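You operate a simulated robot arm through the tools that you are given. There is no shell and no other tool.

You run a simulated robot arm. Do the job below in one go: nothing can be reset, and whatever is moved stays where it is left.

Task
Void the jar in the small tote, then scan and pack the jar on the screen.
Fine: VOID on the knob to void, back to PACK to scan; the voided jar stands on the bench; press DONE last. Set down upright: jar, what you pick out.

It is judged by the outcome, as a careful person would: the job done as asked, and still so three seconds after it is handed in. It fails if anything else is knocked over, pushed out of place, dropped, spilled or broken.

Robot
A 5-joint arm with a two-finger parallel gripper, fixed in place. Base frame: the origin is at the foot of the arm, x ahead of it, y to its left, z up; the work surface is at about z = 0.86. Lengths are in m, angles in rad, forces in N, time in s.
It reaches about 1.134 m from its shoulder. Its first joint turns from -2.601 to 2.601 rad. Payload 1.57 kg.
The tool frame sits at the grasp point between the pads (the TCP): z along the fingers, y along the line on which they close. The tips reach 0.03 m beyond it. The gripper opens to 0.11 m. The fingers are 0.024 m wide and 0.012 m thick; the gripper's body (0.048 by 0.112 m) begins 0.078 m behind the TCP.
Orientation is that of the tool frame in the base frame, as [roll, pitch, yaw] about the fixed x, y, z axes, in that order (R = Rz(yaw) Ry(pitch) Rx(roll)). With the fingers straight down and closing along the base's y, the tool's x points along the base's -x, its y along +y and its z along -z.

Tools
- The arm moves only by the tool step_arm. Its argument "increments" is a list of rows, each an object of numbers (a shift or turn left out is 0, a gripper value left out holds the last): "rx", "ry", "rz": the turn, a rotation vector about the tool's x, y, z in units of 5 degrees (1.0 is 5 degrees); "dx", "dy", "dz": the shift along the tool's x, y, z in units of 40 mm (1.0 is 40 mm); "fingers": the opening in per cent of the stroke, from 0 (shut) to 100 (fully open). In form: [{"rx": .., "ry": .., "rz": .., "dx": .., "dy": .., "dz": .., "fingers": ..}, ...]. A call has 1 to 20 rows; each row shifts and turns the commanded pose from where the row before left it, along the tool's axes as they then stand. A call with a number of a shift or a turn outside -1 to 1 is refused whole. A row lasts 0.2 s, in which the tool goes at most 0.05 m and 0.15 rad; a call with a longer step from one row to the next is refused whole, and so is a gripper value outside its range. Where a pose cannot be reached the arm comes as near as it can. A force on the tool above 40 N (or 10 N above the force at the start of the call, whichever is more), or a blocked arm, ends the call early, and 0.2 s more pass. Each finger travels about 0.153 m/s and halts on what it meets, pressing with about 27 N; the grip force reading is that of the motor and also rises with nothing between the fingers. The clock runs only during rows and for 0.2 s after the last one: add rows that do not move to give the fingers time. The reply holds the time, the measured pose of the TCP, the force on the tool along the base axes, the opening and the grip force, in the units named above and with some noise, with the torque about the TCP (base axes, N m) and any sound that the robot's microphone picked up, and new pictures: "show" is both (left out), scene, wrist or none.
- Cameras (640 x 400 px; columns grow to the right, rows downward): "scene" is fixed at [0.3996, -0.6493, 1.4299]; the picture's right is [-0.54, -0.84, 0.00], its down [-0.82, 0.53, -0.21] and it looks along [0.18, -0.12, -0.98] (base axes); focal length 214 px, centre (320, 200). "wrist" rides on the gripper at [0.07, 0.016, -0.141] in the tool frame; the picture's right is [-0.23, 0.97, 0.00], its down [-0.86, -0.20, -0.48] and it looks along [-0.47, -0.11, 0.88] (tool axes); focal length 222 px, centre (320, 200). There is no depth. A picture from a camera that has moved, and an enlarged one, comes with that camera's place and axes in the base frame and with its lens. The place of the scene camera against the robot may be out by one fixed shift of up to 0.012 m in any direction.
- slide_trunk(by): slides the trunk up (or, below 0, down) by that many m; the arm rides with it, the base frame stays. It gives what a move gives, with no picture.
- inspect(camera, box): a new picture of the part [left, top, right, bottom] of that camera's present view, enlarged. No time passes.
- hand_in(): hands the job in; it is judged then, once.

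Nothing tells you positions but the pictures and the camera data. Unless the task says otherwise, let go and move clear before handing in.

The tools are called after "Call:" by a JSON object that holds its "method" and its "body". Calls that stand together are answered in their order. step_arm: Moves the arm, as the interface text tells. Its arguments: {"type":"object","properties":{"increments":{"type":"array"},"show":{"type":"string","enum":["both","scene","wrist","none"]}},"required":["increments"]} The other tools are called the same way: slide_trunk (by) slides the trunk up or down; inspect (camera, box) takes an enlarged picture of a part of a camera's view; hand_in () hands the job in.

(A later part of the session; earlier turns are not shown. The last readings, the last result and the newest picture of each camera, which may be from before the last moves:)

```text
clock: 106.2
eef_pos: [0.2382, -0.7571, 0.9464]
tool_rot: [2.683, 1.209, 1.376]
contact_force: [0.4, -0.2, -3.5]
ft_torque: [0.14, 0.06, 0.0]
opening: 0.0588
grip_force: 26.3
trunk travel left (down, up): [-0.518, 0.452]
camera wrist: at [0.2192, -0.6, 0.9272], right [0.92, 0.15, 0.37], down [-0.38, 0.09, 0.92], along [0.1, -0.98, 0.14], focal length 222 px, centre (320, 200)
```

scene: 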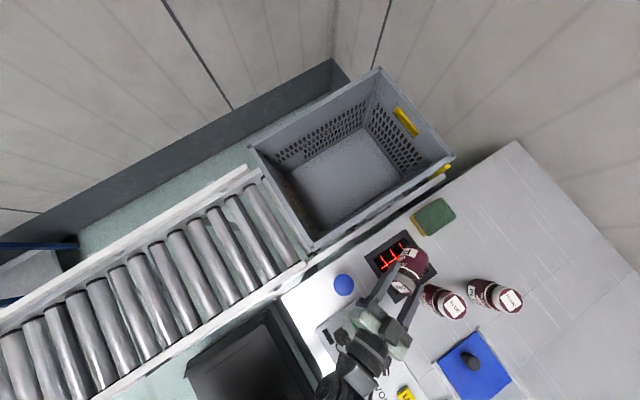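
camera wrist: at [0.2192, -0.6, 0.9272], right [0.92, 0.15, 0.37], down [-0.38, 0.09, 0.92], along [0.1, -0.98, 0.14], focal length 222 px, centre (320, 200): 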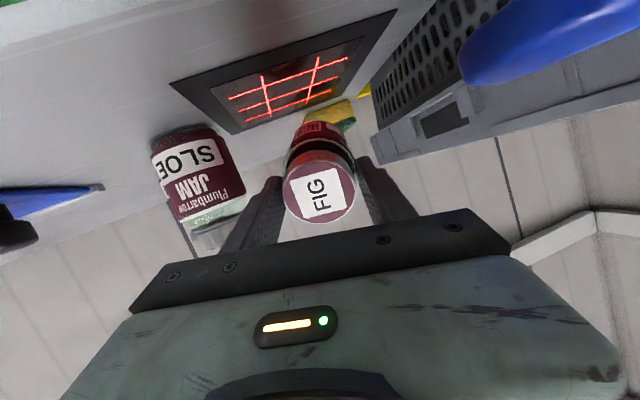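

Still no read. Before trying anything else I'll raise up and look at the rest of the bench, since something else may be governing the NOT READY state.

Call:
{"method": "slide_trunk", "body": {"by": 0.34}}

Call:
{"method": "step_arm", "body": {"increments": [{"rx": 0.17, "ry": 0.98}, {"rx": 0.17, "ry": 0.98}, {"rx": 0.17, "ry": 0.98}, {"rx": 0.17, "ry": 0.98}, {"rx": 0.17, "ry": 0.98}, {"rx": 0.17, "ry": 0.98}, {"rx": 0.17, "ry": 0.98}, {"rx": 0.17, "ry": 0.98}, {"rx": 0.17, "ry": 0.98}, {"rx": 0.17, "ry": 0.98}, {"rx": 0.17, "ry": 0.98}, {"rx": 0.17, "ry": 0.98}, {"rx": 0.17, "ry": 0.98}, {"rx": 0.17, "ry": 0.98}, {"rx": 0.07, "ry": 0.4}, {}], "show": "none"}}

Call:
{"method": "step_arm", "body": {"increments": [{"rz": 1}, {"rz": 1}, {"rz": 1}, {"rz": 1}, {"rz": 1}, {"rz": 1}, {"rz": 1}, {"rz": 1}, {"rz": 1}, {"rz": 1}, {"rz": 1}, {"rz": 1}, {"rz": 1}, {"rz": 1}, {"rz": 1}, {"rz": 1}, {"rz": 1}, {"rz": 1}, {}], "show": "wrist"}}

```text
clock: 109.5
eef_pos: [0.2398, -0.7563, 1.2866]
tool_rot: [2.683, 1.208, 1.377]
contact_force: [-0.2, -0.4, -3.5]
ft_torque: [0.13, 0.02, -0.01]
opening: 0.0588
grip_force: 27.0
trunk travel left (down, up): [-0.858, 0.112]
```

```text
clock: 113.0
eef_pos: [0.2371, -0.7577, 1.1237]
tool_rot: [-3.137, -0.004, 1.694]
contact_force: [0.9, -1.0, -4.5]
ft_torque: [-0.04, 0.0, 0.01]
opening: 0.0591
grip_force: 27.2
out of reach, approached as far as the arm can: row 1, 2, 3, 4, 5, 6, 7, 8, 9, 10, 11, 12, 13
trunk travel left (down, up): [-0.858, 0.112]
```

```text
clock: 117.0
eef_pos: [0.2386, -0.7573, 1.1246]
tool_rot: [-3.138, 0.005, 0.123]
contact_force: [-0.3, 0.0, -3.6]
ft_torque: [-0.02, 0.02, -0.01]
opening: 0.0592
grip_force: 27.5
trunk travel left (down, up): [-0.858, 0.112]
camera wrist: at [0.3095, -0.7644, 1.2635], right [-0.11, -0.99, 0.0], down [-0.87, 0.09, 0.48], along [-0.48, 0.05, -0.88], focal length 222 px, centre (320, 200)
```

wrist: 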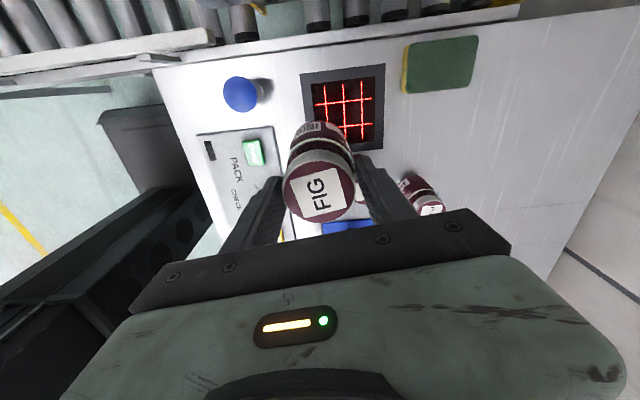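

Call:
{"method": "step_arm", "body": {"increments": [{"dx": -0.895, "dy": -0.236}, {"dx": -0.895, "dy": -0.236}, {"dx": -0.895, "dy": -0.236}, {"dx": -0.895, "dy": -0.236}, {"dx": -0.895, "dy": -0.236}, {"dx": -0.895, "dy": -0.236}, {}], "show": "both"}}

```text
clock: 118.5
eef_pos: [0.0184, -0.7285, 1.1239]
tool_rot: [-3.138, 0.006, 0.123]
contact_force: [-0.4, 0.2, -3.6]
ft_torque: [0.04, -0.03, 0.0]
opening: 0.0593
grip_force: 27.3
out of reach, approached as far as the arm can: row 6
trunk travel left (down, up): [-0.858, 0.112]
camera wrist: at [0.0894, -0.7349, 1.2635], right [-0.11, -0.99, 0.0], down [-0.87, 0.09, 0.48], along [-0.48, 0.05, -0.88], focal length 222 px, centre (320, 200)
```

scene: 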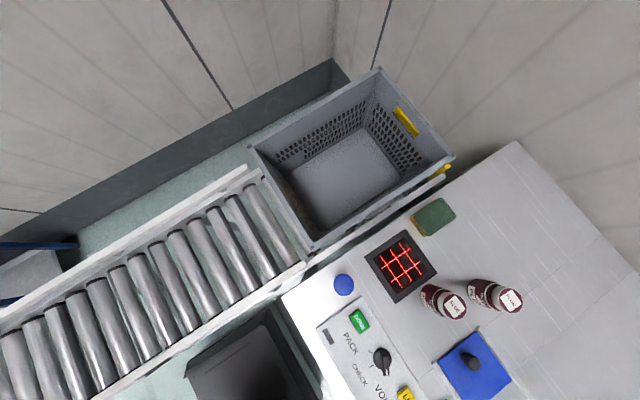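
wrist: 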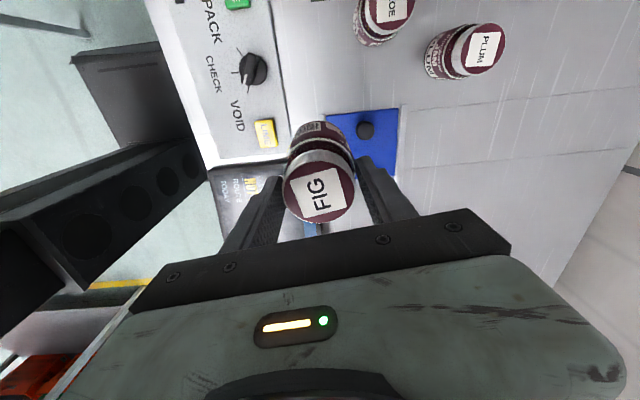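

Call:
{"method": "step_arm", "body": {"increments": [{"rz": -1}, {"rz": -1}, {"rz": -1}, {"rz": -1}, {"rz": -1}, {"rz": -1}, {"rz": -1}, {"rz": -1}, {"rz": -1}, {"rz": -1}, {"rz": -1}, {"rz": -1}, {"rz": -1}, {"rz": -1}, {"rz": -1}, {"rz": -1}, {}], "show": "wrist"}}

Call:
{"method": "inspect", "body": {"camera": "wrist", "box": [0, 0, 240, 200]}}

```text
clock: 122.2
eef_pos: [0.018, -0.7281, 1.1238]
tool_rot: [-3.136, -0.001, 1.519]
contact_force: [0.1, 0.0, -2.9]
ft_torque: [0.03, -0.02, -0.02]
opening: 0.059
grip_force: 26.8
trunk travel left (down, up): [-0.858, 0.112]
camera wrist: at [0.038, -0.6582, 1.264], right [0.96, -0.28, -0.01], down [-0.24, -0.84, 0.48], along [-0.14, -0.46, -0.88], focal length 222 px, centre (320, 200)
```

wrist: 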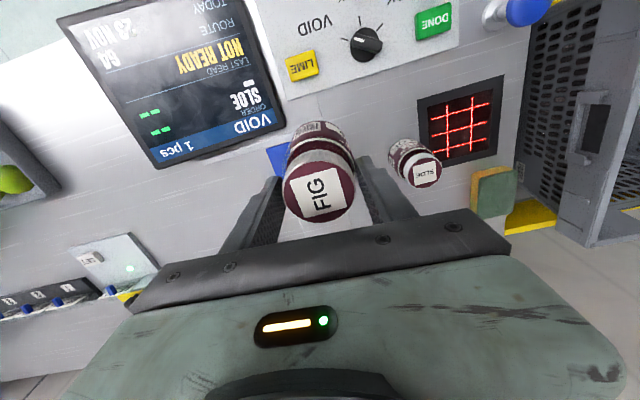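

```text
2.00 times, centred on (120, 100) of wrist
camera zoom: at [0.038, -0.6582, 1.264], right [0.96, -0.28, -0.01], down [-0.24, -0.84, 0.48], along [-0.14, -0.46, -0.88], focal length 444 px, centre (720, 400)
```

zoom: 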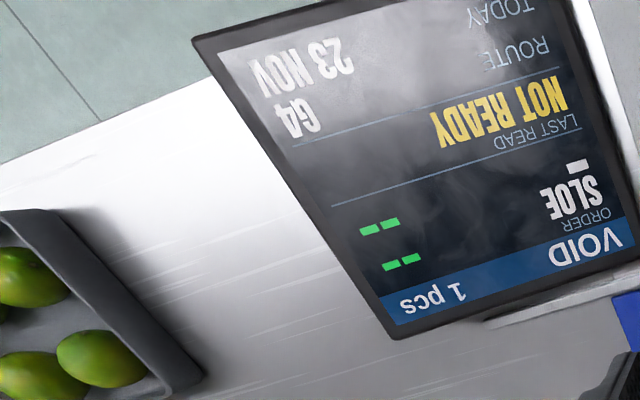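

Call:
{"method": "inspect", "body": {"camera": "wrist", "box": [0, 220, 192, 340]}}

Call:
{"method": "inspect", "body": {"camera": "wrist", "box": [380, 60, 540, 200]}}

```text
3.33 times, centred on (96, 280) of wrist
camera zoom: at [0.038, -0.6582, 1.264], right [0.96, -0.28, -0.01], down [-0.24, -0.84, 0.48], along [-0.14, -0.46, -0.88], focal length 740 px, centre (1067, -67)
```

zoom: 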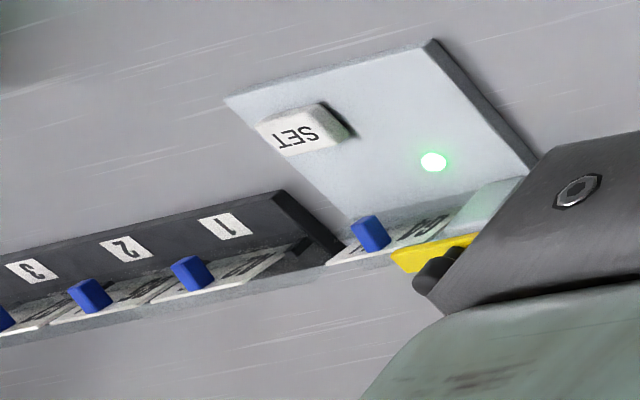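

```text
2.86 times, centred on (460, 130) of wrist
camera zoom: at [0.038, -0.6582, 1.264], right [0.96, -0.28, -0.01], down [-0.24, -0.84, 0.48], along [-0.14, -0.46, -0.88], focal length 635 px, centre (-80, 400)
```

zoom: 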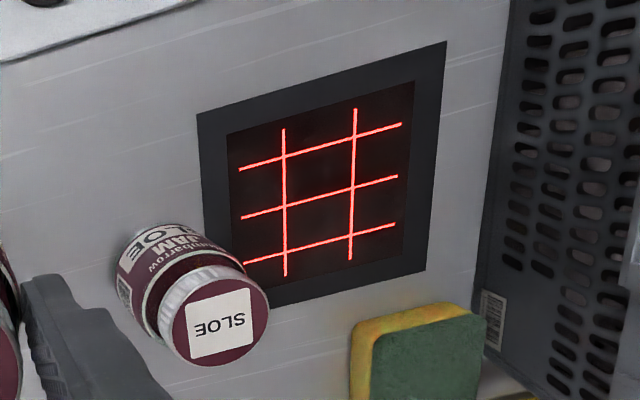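

The bench also holds limes, a SET unit and cards that have nothing to do with this job. I'll look closer at the area beside the scanner: the blue ball on its post and the tote.

Call:
{"method": "inspect", "body": {"camera": "scene", "box": [300, 240, 428, 320]}}

Call:
{"method": "inspect", "body": {"camera": "wrist", "box": [440, 0, 640, 125]}}

Call:
{"method": "inspect", "body": {"camera": "scene", "box": [200, 40, 480, 215]}}

Call:
{"method": "inspect", "body": {"camera": "wrist", "box": [270, 0, 470, 125]}}

```text
5.00 times, centred on (364, 280) of scene
camera zoom: at [0.3996, -0.6493, 1.4299], right [-0.54, -0.84, 0.0], down [-0.82, 0.53, -0.21], along [0.18, -0.12, -0.98], focal length 1072 px, centre (100, -200)
```

zoom: 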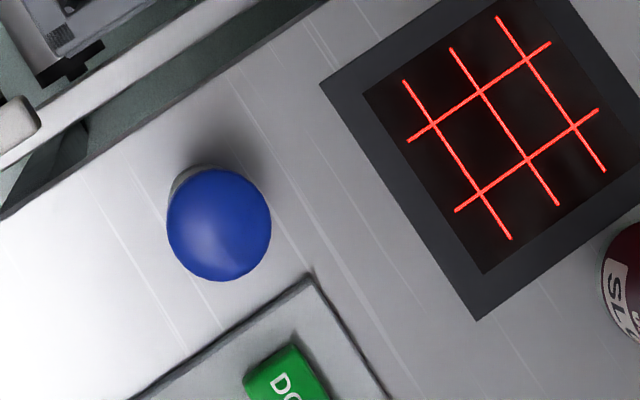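

```text
3.20 times, centred on (540, 62) of wrist
camera zoom: at [0.038, -0.6582, 1.264], right [0.96, -0.28, -0.01], down [-0.24, -0.84, 0.48], along [-0.14, -0.46, -0.88], focal length 711 px, centre (-384, 640)
```

zoom: 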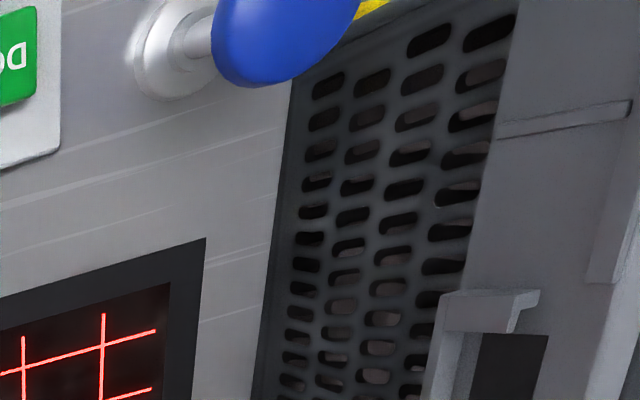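

```text
2.29 times, centred on (340, 128) of scene
camera zoom: at [0.3996, -0.6493, 1.4299], right [-0.54, -0.84, 0.0], down [-0.82, 0.53, -0.21], along [0.18, -0.12, -0.98], focal length 490 px, centre (274, 366)
```

zoom: 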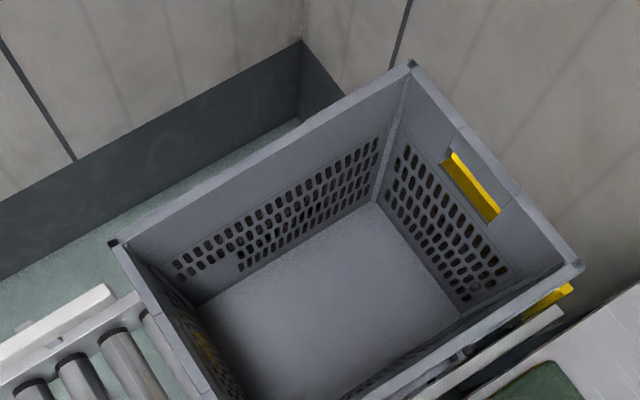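

```text
3.20 times, centred on (370, 62) of wrist
camera zoom: at [0.038, -0.6582, 1.264], right [0.96, -0.28, -0.01], down [-0.24, -0.84, 0.48], along [-0.14, -0.46, -0.88], focal length 711 px, centre (160, 640)
```

zoom: 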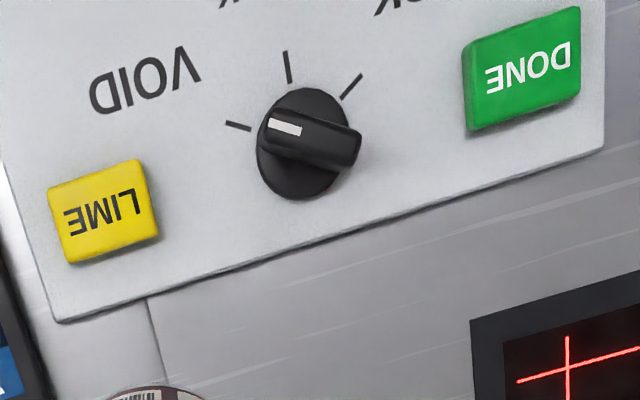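

Everything about the geometry looked right, so I take the persistent NOT READY to mean the station needs readying. The blue palm button by the scanner is the likely control. I'll first set FIG upright on a clear bench spot near (0.21, -0.97), where it can also end up after voiding.

Call:
{"method": "step_arm", "body": {"increments": [{"dx": -0.724, "dy": 0.638}, {"dx": -0.724, "dy": 0.638}, {"dx": -0.724, "dy": 0.638}, {"dx": -0.724, "dy": 0.638}, {"dx": -0.724, "dy": 0.638}, {"dx": -0.724, "dy": 0.638}, {"dx": -0.724, "dy": 0.638}, {"dx": -0.724, "dy": 0.638}, {}], "show": "both"}}

```text
clock: 124.2
eef_pos: [0.1871, -0.8853, 1.1226]
tool_rot: [-3.137, 0.0, 1.519]
contact_force: [-0.1, 0.4, -3.1]
ft_torque: [0.0, -0.02, 0.01]
opening: 0.0592
grip_force: 26.8
out of reach, approached as far as the arm can: row 6, 7, 8
trunk travel left (down, up): [-0.858, 0.112]
camera wrist: at [0.2086, -0.8159, 1.2637], right [0.96, -0.28, -0.01], down [-0.24, -0.84, 0.48], along [-0.14, -0.46, -0.88], focal length 222 px, centre (320, 200)
```

scene: 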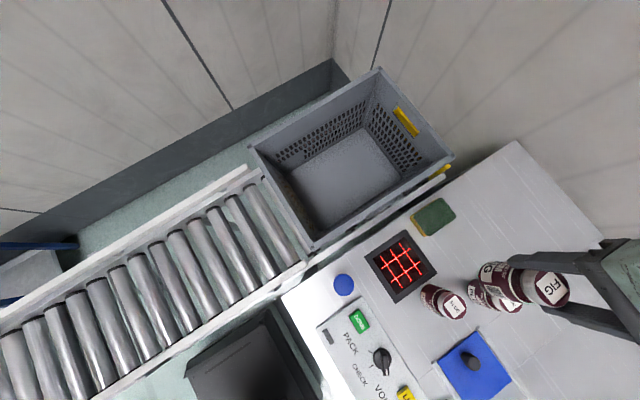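
wrist: 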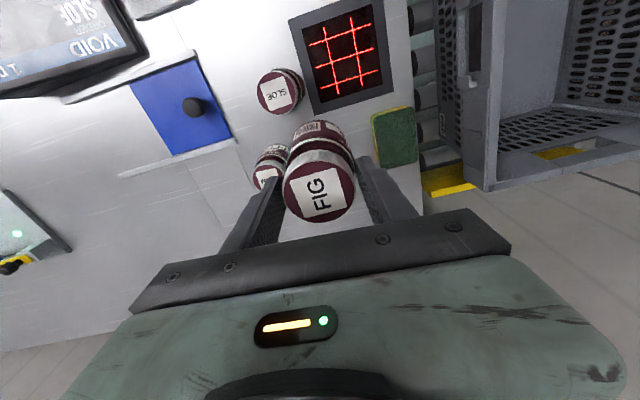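

The arm's vertical reach ends at r ≈ 0.905, so I'll use a nearer clear spot at about (0.10, -0.735) instead.

Call:
{"method": "step_arm", "body": {"increments": [{"dx": 0.7265, "dy": -0.4735}, {"dx": 0.7265, "dy": -0.4735}, {"dx": 0.7265, "dy": -0.4735}, {"dx": 0.7265, "dy": -0.4735}, {"dx": 0.7265, "dy": -0.4735}, {}], "show": "wrist"}}

Call:
{"method": "slide_trunk", "body": {"by": -0.14}}

Call:
{"method": "step_arm", "body": {"increments": [{}], "show": "both"}}

```text
clock: 125.5
eef_pos: [0.101, -0.7353, 1.1244]
tool_rot: [-3.137, -0.003, 1.521]
contact_force: [1.0, 0.0, -3.1]
ft_torque: [0.0, 0.0, 0.03]
opening: 0.0593
grip_force: 26.8
trunk travel left (down, up): [-0.858, 0.112]
camera wrist: at [0.1209, -0.6664, 1.264], right [0.96, -0.28, -0.01], down [-0.24, -0.84, 0.48], along [-0.14, -0.46, -0.88], focal length 222 px, centre (320, 200)
```

wrist: 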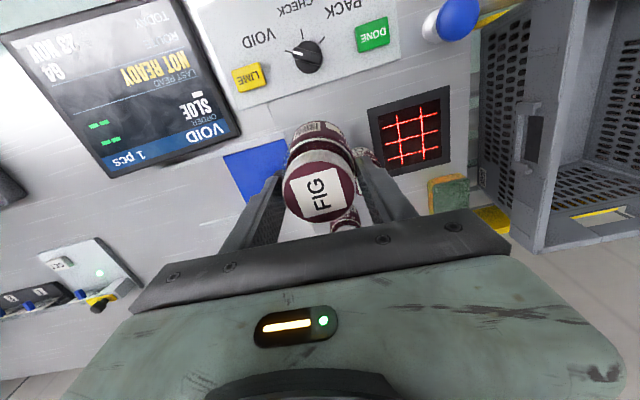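

```text
clock: 127.2
eef_pos: [0.1007, -0.7358, 0.9835]
tool_rot: [-3.136, -0.001, 1.518]
contact_force: [0.3, 1.8, -4.0]
ft_torque: [-0.03, 0.02, -0.01]
opening: 0.0591
grip_force: 27.0
trunk travel left (down, up): [-0.718, 0.252]
```

```text
clock: 127.6
eef_pos: [0.1004, -0.7362, 0.9834]
tool_rot: [-3.137, -0.002, 1.519]
contact_force: [0.0, 0.2, -2.7]
ft_torque: [-0.02, 0.02, -0.01]
opening: 0.0594
grip_force: 26.3
trunk travel left (down, up): [-0.718, 0.252]
camera wrist: at [0.121, -0.6665, 1.124], right [0.96, -0.28, -0.01], down [-0.24, -0.84, 0.48], along [-0.14, -0.46, -0.88], focal length 222 px, centre (320, 200)
```

scene: 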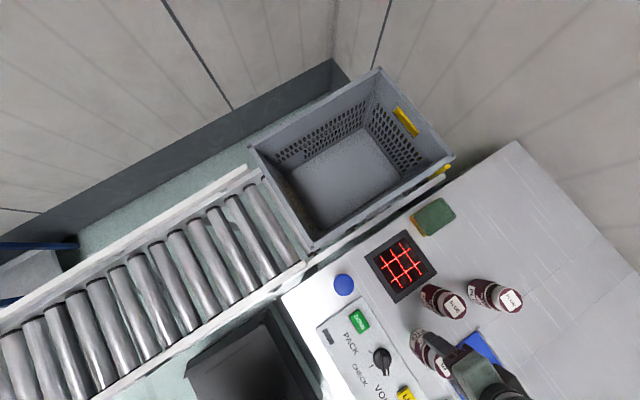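
wrist: 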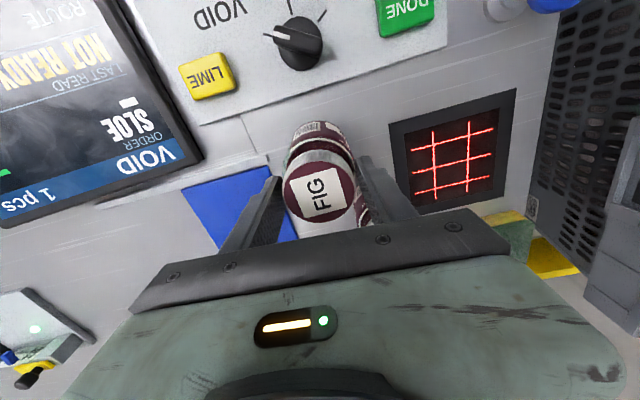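

Call:
{"method": "slide_trunk", "body": {"by": -0.028}}

Call:
{"method": "slide_trunk", "body": {"by": -0.003}}

```text
clock: 128.3
eef_pos: [0.1013, -0.7364, 0.9574]
tool_rot: [-3.138, -0.002, 1.517]
contact_force: [-0.3, -0.1, -3.8]
ft_torque: [-0.01, 0.0, 0.01]
opening: 0.0593
grip_force: 26.9
trunk travel left (down, up): [-0.69, 0.28]
```

```text
clock: 128.9
eef_pos: [0.1001, -0.7351, 0.9547]
tool_rot: [-3.137, 0.0, 1.519]
contact_force: [-0.1, -5.0, 14.3]
ft_torque: [-0.7, -0.09, -0.01]
opening: 0.0592
grip_force: 26.6
trunk travel left (down, up): [-0.687, 0.283]
```

FIG is on the bench. I'll release it.

Call:
{"method": "step_arm", "body": {"increments": [{"fingers": 60}, {"fingers": 75}, {}, {}], "show": "wrist"}}

Call:
{"method": "slide_trunk", "body": {"by": 0.17}}

Call:
{"method": "inspect", "body": {"camera": "scene", "box": [320, 220, 560, 400]}}

Call:
{"method": "inspect", "body": {"camera": "wrist", "box": [0, 0, 640, 400]}}

```text
clock: 129.9
eef_pos: [0.0997, -0.7353, 0.9542]
tool_rot: [-3.135, -0.002, 1.517]
contact_force: [-0.3, 0.1, -0.3]
ft_torque: [0.01, 0.01, -0.01]
opening: 0.0824
grip_force: 0.0
trunk travel left (down, up): [-0.687, 0.283]
camera wrist: at [0.121, -0.6662, 1.0932], right [0.96, -0.28, -0.01], down [-0.24, -0.84, 0.48], along [-0.14, -0.46, -0.88], focal length 222 px, centre (320, 200)
```

wrist: 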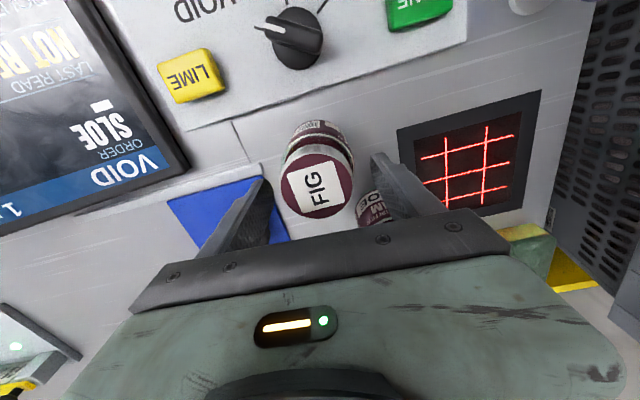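

```text
clock: 131.8
eef_pos: [0.1009, -0.7347, 1.123]
tool_rot: [-3.139, -0.003, 1.517]
contact_force: [0.4, 0.6, -0.5]
ft_torque: [-0.02, 0.0, 0.02]
opening: 0.0826
grip_force: 0.0
trunk travel left (down, up): [-0.857, 0.113]
```

```text
2.22 times, centred on (440, 310) of scene
camera zoom: at [0.3996, -0.6493, 1.4299], right [-0.54, -0.84, 0.0], down [-0.82, 0.53, -0.21], along [0.18, -0.12, -0.98], focal length 477 px, centre (53, -44)
```

zoom: 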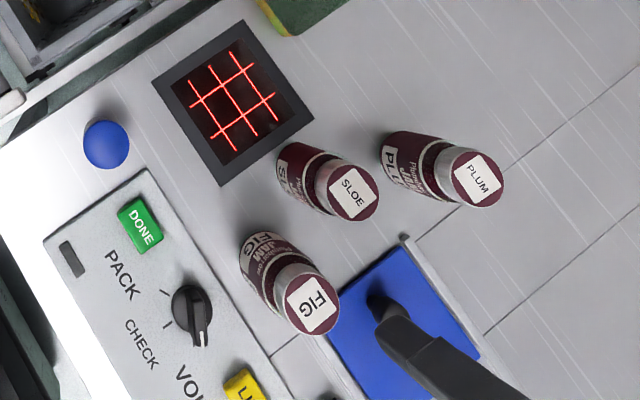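

```text
1.00 times, centred on (320, 200) of wrist (not enlarged: the box is as wide or as high as the picture)
camera zoom: at [0.121, -0.6663, 1.2631], right [0.96, -0.28, -0.01], down [-0.24, -0.84, 0.48], along [-0.14, -0.46, -0.88], focal length 222 px, centre (320, 200)
```

zoom: 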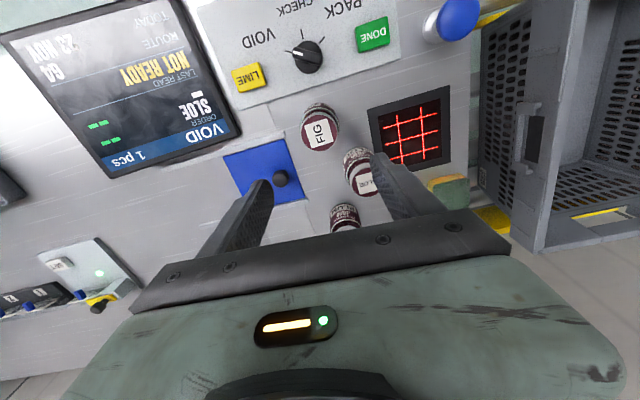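

FIG stands upright on the bench. Next I'll close the fingers and move above the blue button (about 0.301, -0.652, top near z 0.94).

Call:
{"method": "step_arm", "body": {"increments": [{"dx": 0.39, "dy": 0.813, "fingers": 0}, {"dx": 0.39, "dy": 0.813}, {"dx": 0.39, "dy": 0.813}, {"dx": 0.39, "dy": 0.813}, {"dx": 0.39, "dy": 0.813}, {"dx": 0.39, "dy": 0.813}, {}], "show": "none"}}

Call:
{"method": "slide_trunk", "body": {"by": -0.1}}

Call:
{"method": "inspect", "body": {"camera": "wrist", "box": [0, 0, 640, 400]}}

Call:
{"method": "inspect", "body": {"camera": "scene", "box": [260, 200, 500, 350]}}

```text
clock: 133.4
eef_pos: [0.2994, -0.6523, 1.1231]
tool_rot: [-3.136, -0.002, 1.52]
contact_force: [0.9, -0.6, -0.3]
ft_torque: [-0.02, 0.02, -0.01]
opening: 0.0003
grip_force: 20.8
trunk travel left (down, up): [-0.857, 0.113]
```

```text
clock: 134.7
eef_pos: [0.2998, -0.6519, 1.0234]
tool_rot: [-3.137, -0.001, 1.518]
contact_force: [-0.3, 0.5, -0.6]
ft_torque: [-0.01, -0.01, 0.0]
opening: 0.0001
grip_force: 21.0
trunk travel left (down, up): [-0.757, 0.213]
```

```text
1.00 times, centred on (320, 200) of wrist (not enlarged: the box is as wide or as high as the picture)
camera zoom: at [0.3197, -0.5831, 1.1632], right [0.96, -0.28, -0.01], down [-0.24, -0.84, 0.48], along [-0.14, -0.46, -0.88], focal length 222 px, centre (320, 200)
```

zoom: 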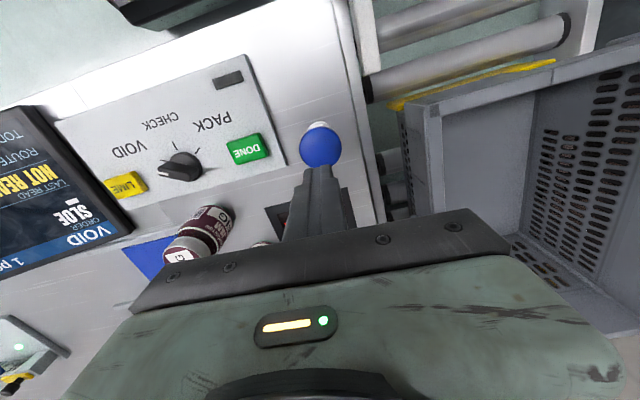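

```text
2.67 times, centred on (380, 275) of scene
camera zoom: at [0.3996, -0.6493, 1.4299], right [-0.54, -0.84, 0.0], down [-0.82, 0.53, -0.21], along [0.18, -0.12, -0.98], focal length 572 px, centre (160, 0)
```

zoom: 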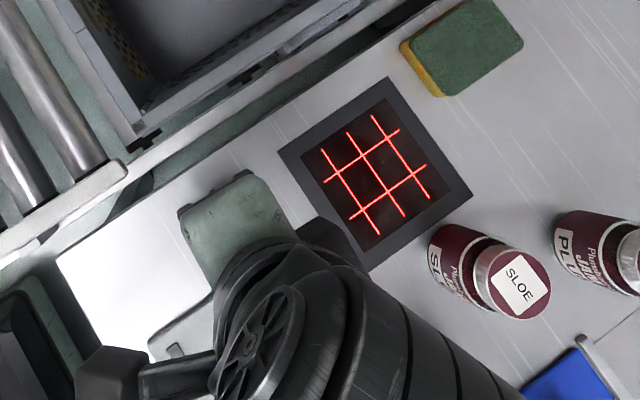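

Call:
{"method": "step_arm", "body": {"increments": [{"dx": 0.05, "dy": 0.05}, {}], "show": "none"}}

Call:
{"method": "slide_trunk", "body": {"by": -0.05}}

Call:
{"method": "inspect", "body": {"camera": "wrist", "box": [220, 80, 420, 240]}}

```text
clock: 135.3
eef_pos: [0.3012, -0.6509, 1.0232]
tool_rot: [-3.137, -0.002, 1.519]
contact_force: [0.0, 0.0, -0.3]
ft_torque: [0.01, -0.02, 0.01]
opening: 0.0002
grip_force: 21.5
trunk travel left (down, up): [-0.757, 0.213]
```

```text
clock: 136.2
eef_pos: [0.301, -0.6508, 0.9736]
tool_rot: [-3.137, -0.001, 1.52]
contact_force: [0.0, 0.2, 0.5]
ft_torque: [0.02, 0.0, 0.01]
opening: 0.0003
grip_force: 21.6
trunk travel left (down, up): [-0.707, 0.263]
```

```text
2.50 times, centred on (320, 160) of wrist
camera zoom: at [0.3218, -0.5814, 1.1132], right [0.96, -0.28, -0.01], down [-0.24, -0.84, 0.48], along [-0.14, -0.46, -0.88], focal length 555 px, centre (320, 300)
```

zoom: 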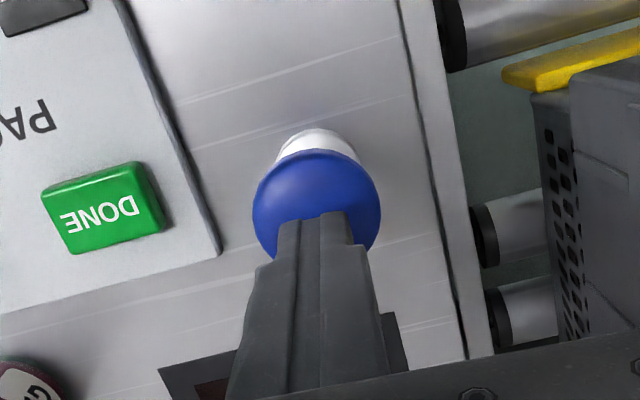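

The fingertips are right above the button, so I'll press in small steps.

Call:
{"method": "slide_trunk", "body": {"by": -0.008}}

Call:
{"method": "slide_trunk", "body": {"by": -0.004}}

Call:
{"method": "slide_trunk", "body": {"by": -0.004}}

```text
clock: 136.8
eef_pos: [0.3016, -0.6501, 0.9649]
tool_rot: [-3.136, -0.001, 1.519]
contact_force: [-0.4, -0.6, 0.5]
ft_torque: [0.01, 0.02, 0.02]
opening: 0.0
grip_force: 21.7
trunk travel left (down, up): [-0.699, 0.271]
```

```text
clock: 137.3
eef_pos: [0.3022, -0.6515, 0.9608]
tool_rot: [-3.136, -0.001, 1.519]
contact_force: [-0.1, -1.0, 0.1]
ft_torque: [-0.01, -0.02, -0.05]
opening: 0.0002
grip_force: 21.3
trunk travel left (down, up): [-0.695, 0.275]
```

```text
clock: 137.9
eef_pos: [0.3017, -0.6506, 0.957]
tool_rot: [-3.135, -0.002, 1.519]
contact_force: [0.0, -1.0, -0.1]
ft_torque: [-0.04, -0.01, 0.02]
opening: 0.0
grip_force: 22.0
trunk travel left (down, up): [-0.691, 0.279]
```

Call:
{"method": "slide_trunk", "body": {"by": -0.004}}

Call:
{"method": "slide_trunk", "body": {"by": -0.004}}

Call:
{"method": "inspect", "body": {"camera": "wrist", "box": [0, 0, 640, 400]}}

```text
clock: 138.4
eef_pos: [0.3005, -0.6511, 0.954]
tool_rot: [-3.136, -0.002, 1.519]
contact_force: [1.4, -1.1, 3.0]
ft_torque: [-0.09, -0.04, 0.0]
opening: 0.0
grip_force: 21.0
trunk travel left (down, up): [-0.687, 0.283]
```

```text
clock: 138.9
eef_pos: [0.3019, -0.6509, 0.95]
tool_rot: [-3.136, -0.002, 1.519]
contact_force: [0.6, -2.1, 4.1]
ft_torque: [-0.09, -0.04, -0.01]
opening: 0.0001
grip_force: 21.6
trunk travel left (down, up): [-0.683, 0.287]
```

```text
1.00 times, centred on (320, 200) of wrist (not enlarged: the box is as wide or as high as the picture)
camera zoom: at [0.3218, -0.5813, 1.0892], right [0.96, -0.28, -0.01], down [-0.24, -0.84, 0.48], along [-0.14, -0.46, -0.88], focal length 222 px, centre (320, 200)
```

zoom: 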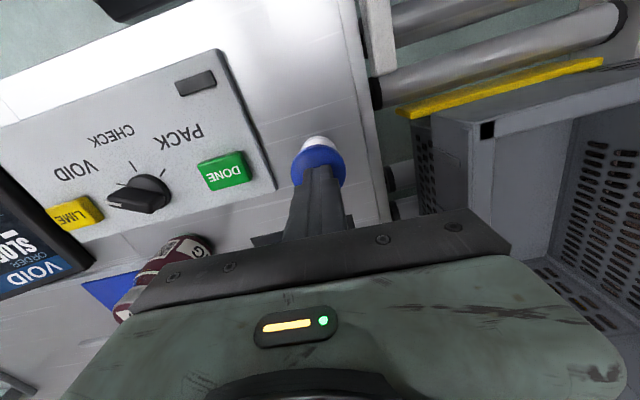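

The button yields like a spring at about 4 N. I'll keep pressing.

Call:
{"method": "slide_trunk", "body": {"by": -0.004}}

Call:
{"method": "slide_trunk", "body": {"by": -0.004}}

```text
clock: 139.5
eef_pos: [0.3016, -0.6515, 0.9458]
tool_rot: [-3.137, 0.0, 1.519]
contact_force: [1.4, -2.2, 4.8]
ft_torque: [-0.12, -0.07, 0.04]
opening: 0.0002
grip_force: 21.3
trunk travel left (down, up): [-0.679, 0.291]
```

```text
clock: 140.0
eef_pos: [0.3002, -0.6508, 0.9417]
tool_rot: [-3.136, -0.002, 1.519]
contact_force: [1.8, -2.5, 4.8]
ft_torque: [-0.11, -0.03, -0.02]
opening: 0.0001
grip_force: 21.0
trunk travel left (down, up): [-0.675, 0.295]
```

Call:
{"method": "inspect", "body": {"camera": "wrist", "box": [220, 80, 420, 240]}}

Call:
{"method": "inspect", "body": {"camera": "scene", "box": [260, 220, 420, 320]}}

```text
2.50 times, centred on (320, 160) of wrist
camera zoom: at [0.3218, -0.5813, 1.0813], right [0.96, -0.28, -0.01], down [-0.24, -0.84, 0.48], along [-0.14, -0.46, -0.88], focal length 555 px, centre (320, 300)
```

zoom: 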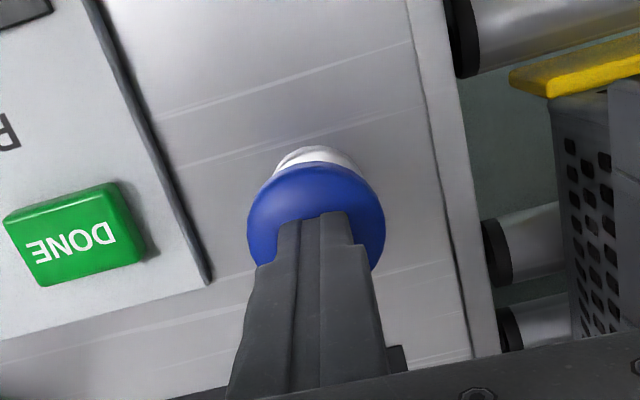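

```text
4.00 times, centred on (340, 270) of scene
camera zoom: at [0.3996, -0.6493, 1.4299], right [-0.54, -0.84, 0.0], down [-0.82, 0.53, -0.21], along [0.18, -0.12, -0.98], focal length 858 px, centre (240, -80)
```

zoom: 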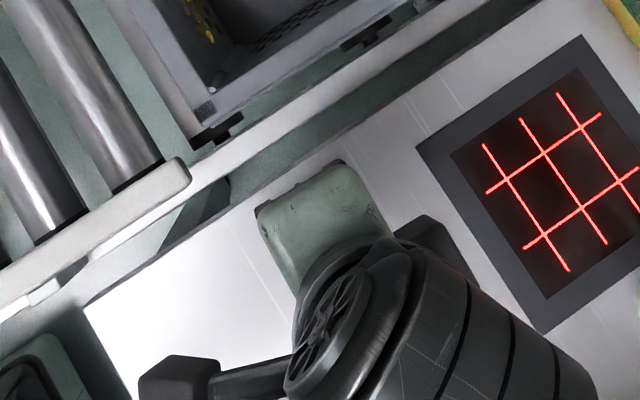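

The plunger is moving straight down, so I'll continue.

Call:
{"method": "slide_trunk", "body": {"by": -0.005}}

Call:
{"method": "slide_trunk", "body": {"by": -0.005}}

Call:
{"method": "slide_trunk", "body": {"by": -0.003}}

```text
clock: 140.5
eef_pos: [0.3015, -0.6513, 0.9365]
tool_rot: [-3.137, -0.001, 1.518]
contact_force: [1.0, -2.0, 4.3]
ft_torque: [-0.09, -0.06, -0.01]
opening: 0.0002
grip_force: 21.2
trunk travel left (down, up): [-0.67, 0.3]
```

```text
clock: 141.1
eef_pos: [0.3014, -0.6502, 0.9314]
tool_rot: [-3.136, -0.004, 1.517]
contact_force: [0.2, -1.7, 5.7]
ft_torque: [-0.11, -0.09, 0.02]
opening: 0.0001
grip_force: 21.2
trunk travel left (down, up): [-0.665, 0.305]
```

```text
clock: 141.6
eef_pos: [0.3019, -0.6513, 0.9287]
tool_rot: [-3.135, -0.001, 1.52]
contact_force: [1.3, -2.2, 7.9]
ft_torque: [-0.09, -0.09, -0.02]
opening: 0.0
grip_force: 21.4
trunk travel left (down, up): [-0.662, 0.308]
```

Call:
{"method": "inspect", "body": {"camera": "wrist", "box": [0, 0, 640, 400]}}

Call:
{"method": "slide_trunk", "body": {"by": -0.003}}

```text
1.00 times, centred on (320, 200) of wrist (not enlarged: the box is as wide or as high as the picture)
camera zoom: at [0.3217, -0.5812, 1.0684], right [0.96, -0.28, -0.01], down [-0.24, -0.84, 0.48], along [-0.14, -0.46, -0.88], focal length 222 px, centre (320, 200)
```

zoom: 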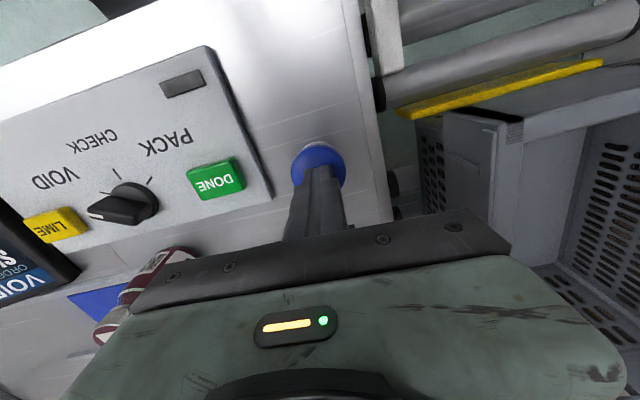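

```text
clock: 142.1
eef_pos: [0.3009, -0.6501, 0.9257]
tool_rot: [-3.137, -0.002, 1.518]
contact_force: [1.5, -2.8, 7.4]
ft_torque: [-0.09, -0.07, 0.02]
opening: 0.0
grip_force: 21.9
trunk travel left (down, up): [-0.659, 0.311]
```

Call:
{"method": "slide_trunk", "body": {"by": -0.003}}

Call:
{"method": "slide_trunk", "body": {"by": -0.003}}

```text
clock: 142.6
eef_pos: [0.3008, -0.6514, 0.922]
tool_rot: [-3.137, -0.001, 1.52]
contact_force: [1.2, -1.5, 7.7]
ft_torque: [-0.11, -0.05, 0.0]
opening: 0.0
grip_force: 21.4
trunk travel left (down, up): [-0.656, 0.314]
```

```text
clock: 143.2
eef_pos: [0.3003, -0.6504, 0.9195]
tool_rot: [-3.135, 0.0, 1.517]
contact_force: [1.4, -3.2, 11.9]
ft_torque: [-0.18, -0.1, 0.0]
opening: 0.0
grip_force: 21.2
trunk travel left (down, up): [-0.653, 0.317]
```

The plunger has bottomed (12 N). I'll rise and check the screen and whether it returns.

Call:
{"method": "slide_trunk", "body": {"by": 0.2}}

Call:
{"method": "step_arm", "body": {"increments": [{"dx": -0.3, "dy": -0.9}, {"dx": -0.3, "dy": -0.9}, {"dx": -0.3, "dy": -0.9}, {}], "show": "wrist"}}

```text
clock: 145.3
eef_pos: [0.3003, -0.6509, 1.1205]
tool_rot: [-3.136, -0.003, 1.517]
contact_force: [0.7, 0.3, -0.1]
ft_torque: [0.01, -0.03, 0.01]
opening: 0.0001
grip_force: 21.0
trunk travel left (down, up): [-0.853, 0.117]
```

```text
clock: 146.3
eef_pos: [0.1895, -0.6812, 1.1211]
tool_rot: [-3.137, -0.002, 1.518]
contact_force: [0.4, -0.4, -1.2]
ft_torque: [-0.01, -0.05, -0.03]
opening: 0.0
grip_force: 21.4
trunk travel left (down, up): [-0.853, 0.117]
camera wrist: at [0.211, -0.6119, 1.2592], right [0.96, -0.28, -0.01], down [-0.24, -0.84, 0.48], along [-0.14, -0.46, -0.88], focal length 222 px, centre (320, 200)
```

wrist: 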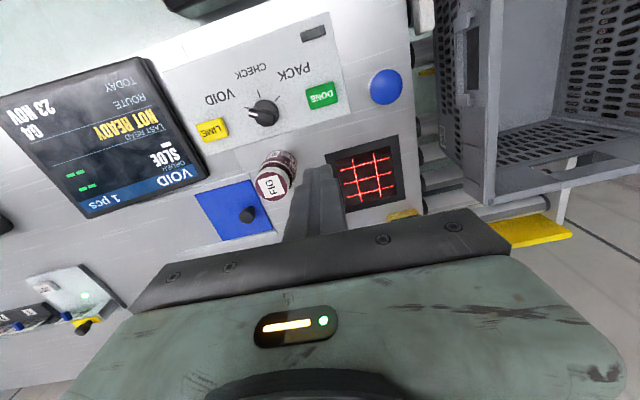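

Call:
{"method": "inspect", "body": {"camera": "scene", "box": [0, 0, 640, 400]}}

Call:
{"method": "inspect", "body": {"camera": "wrist", "box": [360, 40, 600, 280]}}

Call:
{"method": "inspect", "body": {"camera": "scene", "box": [300, 240, 428, 320]}}

Call:
{"method": "inspect", "body": {"camera": "wrist", "box": [0, 60, 220, 220]}}

```text
1.00 times, centred on (320, 200) of scene (not enlarged: the box is as wide or as high as the picture)
camera zoom: at [0.3996, -0.6493, 1.4299], right [-0.54, -0.84, 0.0], down [-0.82, 0.53, -0.21], along [0.18, -0.12, -0.98], focal length 214 px, centre (320, 200)
```

zoom: 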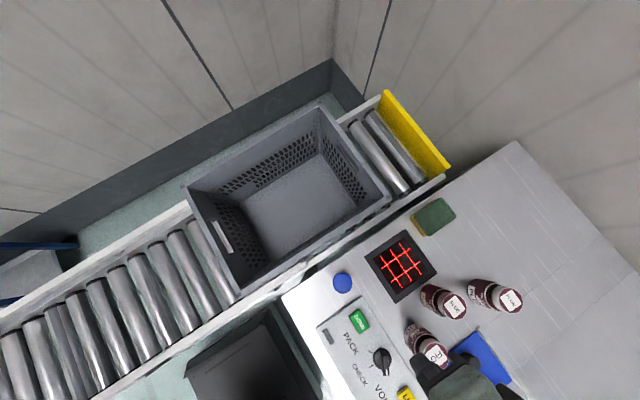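

```text
1.67 times, centred on (480, 160) of wrist
camera zoom: at [0.211, -0.6119, 1.2592], right [0.96, -0.28, -0.01], down [-0.24, -0.84, 0.48], along [-0.14, -0.46, -0.88], focal length 370 px, centre (53, 267)
```

zoom: 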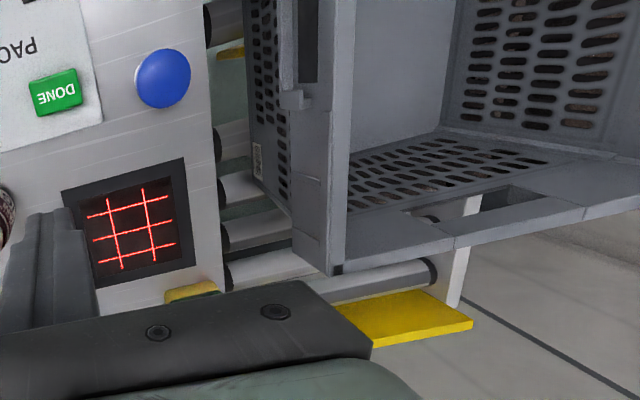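

```text
5.00 times, centred on (364, 280) of scene
camera zoom: at [0.3996, -0.6493, 1.4299], right [-0.54, -0.84, 0.0], down [-0.82, 0.53, -0.21], along [0.18, -0.12, -0.98], focal length 1072 px, centre (100, -200)
```

zoom: 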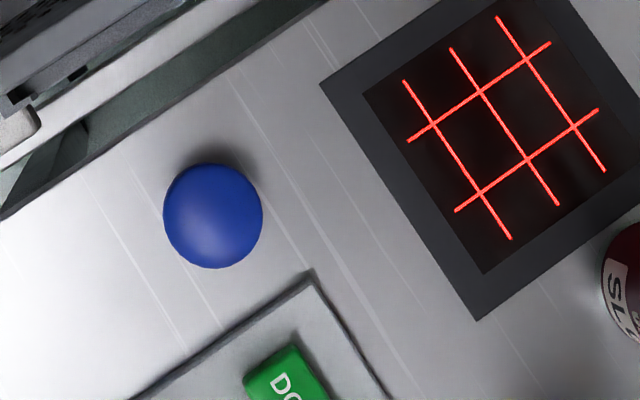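

```text
2.50 times, centred on (110, 140) of wrist
camera zoom: at [0.211, -0.6119, 1.2592], right [0.96, -0.28, -0.01], down [-0.24, -0.84, 0.48], along [-0.14, -0.46, -0.88], focal length 555 px, centre (845, 350)
```

zoom: 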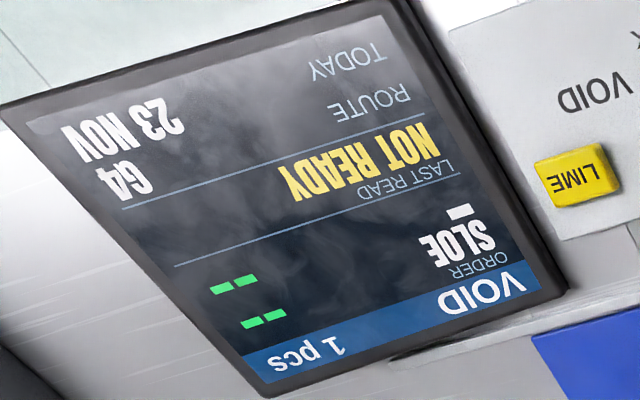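

The blue button drives the conveyor: the tote has moved away from its yellow end stop. I'll check whether it is still moving.

Call:
{"method": "step_arm", "body": {"increments": [{}], "show": "scene"}}

```text
clock: 146.7
eef_pos: [0.1903, -0.6821, 1.1191]
tool_rot: [-3.136, -0.002, 1.52]
contact_force: [-0.5, -0.1, -0.1]
ft_torque: [-0.01, 0.02, 0.01]
opening: 0.0
grip_force: 21.4
trunk travel left (down, up): [-0.853, 0.117]
```

scene: 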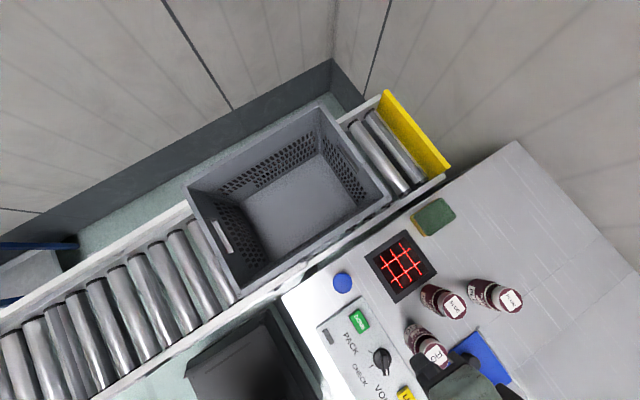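

Call:
{"method": "step_arm", "body": {"increments": [{}, {}, {}, {}, {}], "show": "scene"}}

Call:
{"method": "inspect", "body": {"camera": "scene", "box": [160, 80, 480, 300]}}

```text
clock: 147.9
eef_pos: [0.1914, -0.6808, 1.1178]
tool_rot: [-3.136, -0.002, 1.52]
contact_force: [0.5, 0.0, 0.1]
ft_torque: [-0.01, 0.03, 0.01]
opening: 0.0001
grip_force: 20.6
trunk travel left (down, up): [-0.853, 0.117]
```

scene: 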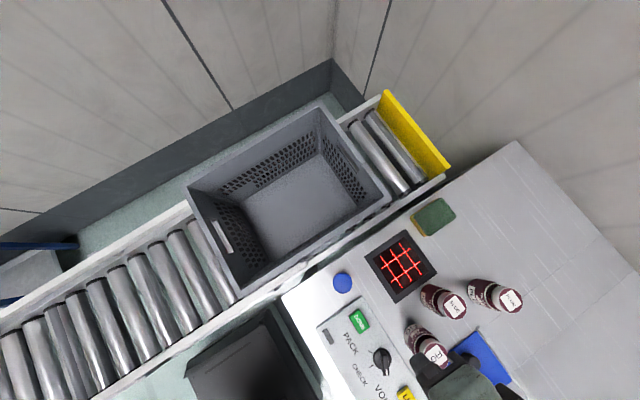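

```text
1.82 times, centred on (320, 190) of scene
camera zoom: at [0.3996, -0.6493, 1.4299], right [-0.54, -0.84, 0.0], down [-0.82, 0.53, -0.21], along [0.18, -0.12, -0.98], focal length 390 px, centre (320, 218)
```

zoom: 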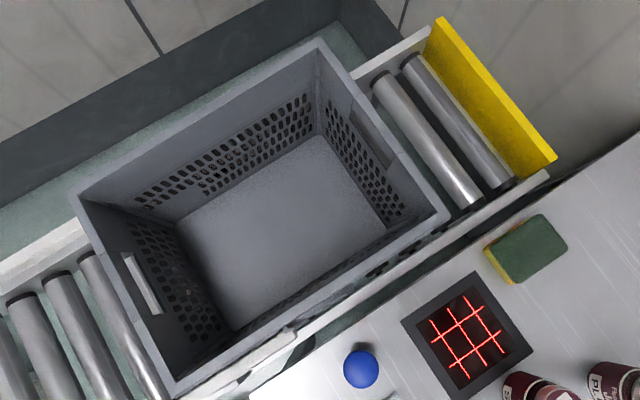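

The tote is stationary now, about 0.17 m nearer along the conveyor, and the button has latched down. LAST READ would only change on a new read, so I'll retry scanning FIG in this state. First I'll re-grasp it.

Call:
{"method": "step_arm", "body": {"increments": [{"dx": -0.494, "dy": -0.725, "fingers": 75}, {"dx": -0.494, "dy": -0.725}, {"dx": -0.494, "dy": -0.725}, {}, {}], "show": "wrist"}}

Call:
{"method": "inspect", "body": {"camera": "wrist", "box": [270, 90, 390, 165]}}

```text
clock: 149.1
eef_pos: [0.1023, -0.7362, 1.119]
tool_rot: [-3.135, -0.003, 1.519]
contact_force: [0.1, 0.7, 0.5]
ft_torque: [-0.02, 0.02, -0.01]
opening: 0.0827
grip_force: 0.0
trunk travel left (down, up): [-0.853, 0.117]
camera wrist: at [0.1226, -0.6672, 1.2592], right [0.96, -0.28, -0.01], down [-0.24, -0.84, 0.48], along [-0.14, -0.46, -0.88], focal length 222 px, centre (320, 200)
```

wrist: 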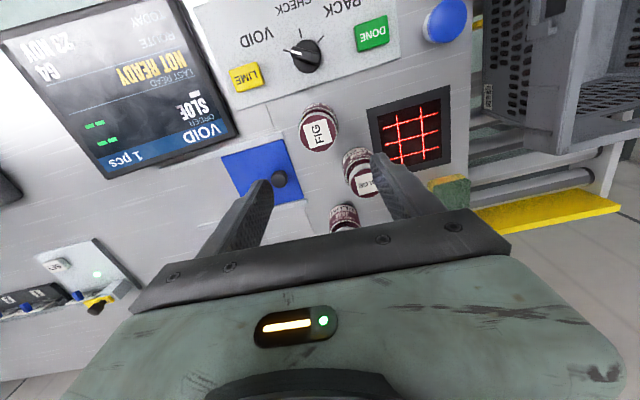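

```text
5.33 times, centred on (330, 128) of wrist
camera zoom: at [0.1226, -0.6672, 1.2592], right [0.96, -0.28, -0.01], down [-0.24, -0.84, 0.48], along [-0.14, -0.46, -0.88], focal length 1185 px, centre (267, 587)
```

zoom: 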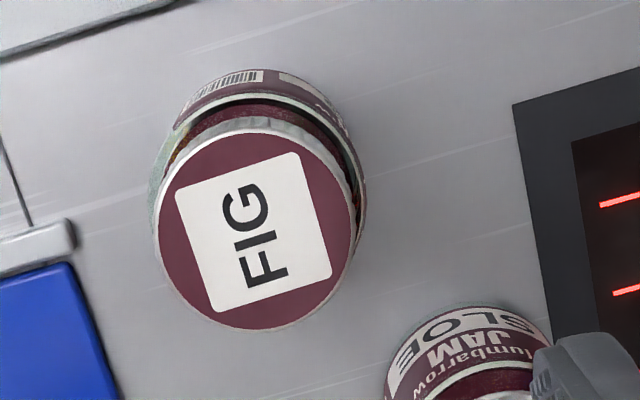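

FIG stands at about (0.102, -0.728). I'll centre on it, descend and grip.

Call:
{"method": "step_arm", "body": {"increments": [{"dx": 0.19, "dy": -0.01}, {}], "show": "none"}}

Call:
{"method": "slide_trunk", "body": {"by": -0.163}}

Call:
{"method": "step_arm", "body": {"increments": [{"fingers": 60}, {"fingers": 50}, {"fingers": 40}, {"fingers": 30}, {}], "show": "wrist"}}

```text
clock: 149.7
eef_pos: [0.1014, -0.7291, 1.1195]
tool_rot: [-3.136, -0.001, 1.517]
contact_force: [-0.2, 0.1, -0.2]
ft_torque: [-0.01, -0.01, 0.02]
opening: 0.0826
grip_force: 0.0
trunk travel left (down, up): [-0.853, 0.117]
```

```text
clock: 151.6
eef_pos: [0.1017, -0.7295, 0.9564]
tool_rot: [-3.137, 0.0, 1.518]
contact_force: [0.0, 0.1, 0.1]
ft_torque: [0.03, -0.08, 0.01]
opening: 0.0825
grip_force: 0.0
trunk travel left (down, up): [-0.69, 0.28]
```

```text
clock: 152.8
eef_pos: [0.1014, -0.728, 0.9569]
tool_rot: [-3.138, 0.0, 1.518]
contact_force: [-0.6, -1.8, 3.4]
ft_torque: [-0.07, -0.03, -0.06]
opening: 0.0578
grip_force: 26.9
trunk travel left (down, up): [-0.69, 0.28]
camera wrist: at [0.1221, -0.6594, 1.0963], right [0.96, -0.28, -0.01], down [-0.24, -0.84, 0.48], along [-0.14, -0.46, -0.88], focal length 222 px, centre (320, 200)
```

wrist: 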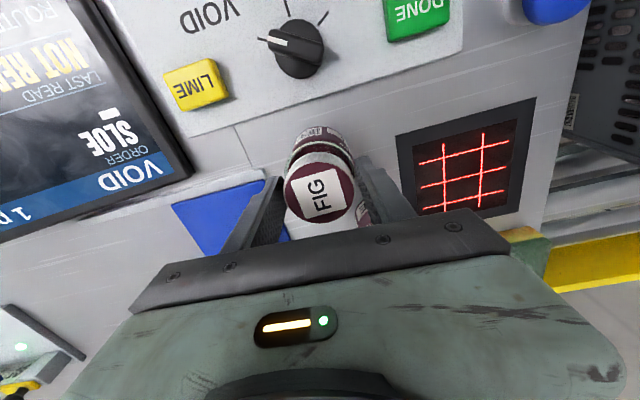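

Gripped. I'll lift and carry FIG to the scanner again.

Call:
{"method": "slide_trunk", "body": {"by": 0.168}}

Call:
{"method": "step_arm", "body": {"increments": [{"dx": -0.094, "dy": 0.8225}, {"dx": -0.094, "dy": 0.8225}, {"dx": -0.094, "dy": 0.8225}, {"dx": -0.094, "dy": 0.8225}, {"rz": -1}, {"rz": -1}, {}], "show": "none"}}

Call:
{"method": "step_arm", "body": {"increments": [{"rx": -0.17, "ry": -0.98}, {"rx": -0.17, "ry": -0.98}, {"rx": -0.17, "ry": -0.98}, {"rx": -0.17, "ry": -0.98}, {"rx": -0.17, "ry": -0.98}, {"rx": -0.17, "ry": -0.98}, {"rx": -0.17, "ry": -0.98}, {"rx": -0.17, "ry": -0.98}, {"rx": -0.17, "ry": -0.98}, {"rx": -0.17, "ry": -0.98}, {"rx": -0.17, "ry": -0.98}, {"rx": -0.17, "ry": -0.98}, {"rx": -0.17, "ry": -0.98}, {"rx": -0.17, "ry": -0.98}, {"rx": -0.07, "ry": -0.4}, {}], "show": "both"}}

```text
clock: 154.7
eef_pos: [0.1021, -0.729, 1.1241]
tool_rot: [-3.137, -0.003, 1.519]
contact_force: [0.2, -0.4, -3.3]
ft_torque: [-0.01, 0.02, -0.03]
opening: 0.0498
grip_force: 27.7
trunk travel left (down, up): [-0.858, 0.112]
```

```text
clock: 156.3
eef_pos: [0.2329, -0.7508, 1.1246]
tool_rot: [-3.137, -0.004, 1.694]
contact_force: [0.2, 0.1, -4.1]
ft_torque: [0.02, -0.02, 0.04]
opening: 0.0498
grip_force: 26.9
trunk travel left (down, up): [-0.858, 0.112]
```

```text
clock: 159.7
eef_pos: [0.2321, -0.7516, 1.2864]
tool_rot: [2.685, 1.208, 1.378]
contact_force: [-0.4, 0.0, -3.7]
ft_torque: [0.2, 0.07, -0.02]
opening: 0.0495
grip_force: 27.2
out of reach, approached as far as the arm can: row 2, 3, 4, 5, 6, 7, 8, 9, 10, 11, 12, 13, 14, 15
trunk travel left (down, up): [-0.858, 0.112]
camera wrist: at [0.2138, -0.5938, 1.2672], right [0.92, 0.15, 0.37], down [-0.38, 0.09, 0.92], along [0.1, -0.98, 0.14], focal length 222 px, centre (320, 200)
```

scene: 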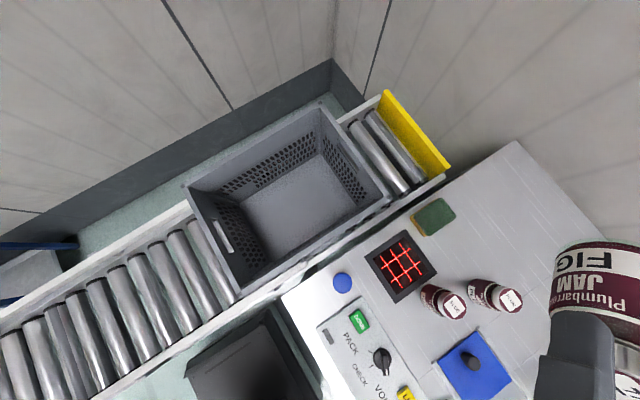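
wrist: 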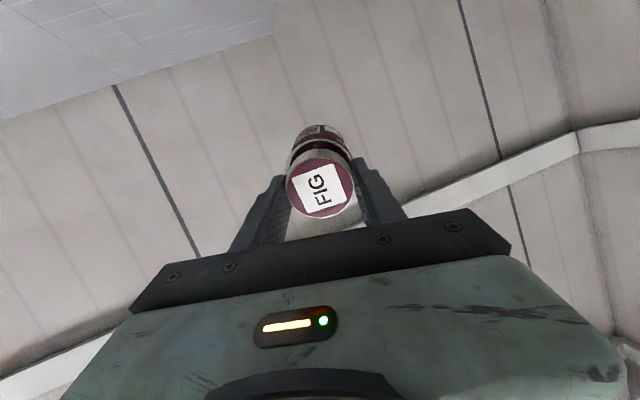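

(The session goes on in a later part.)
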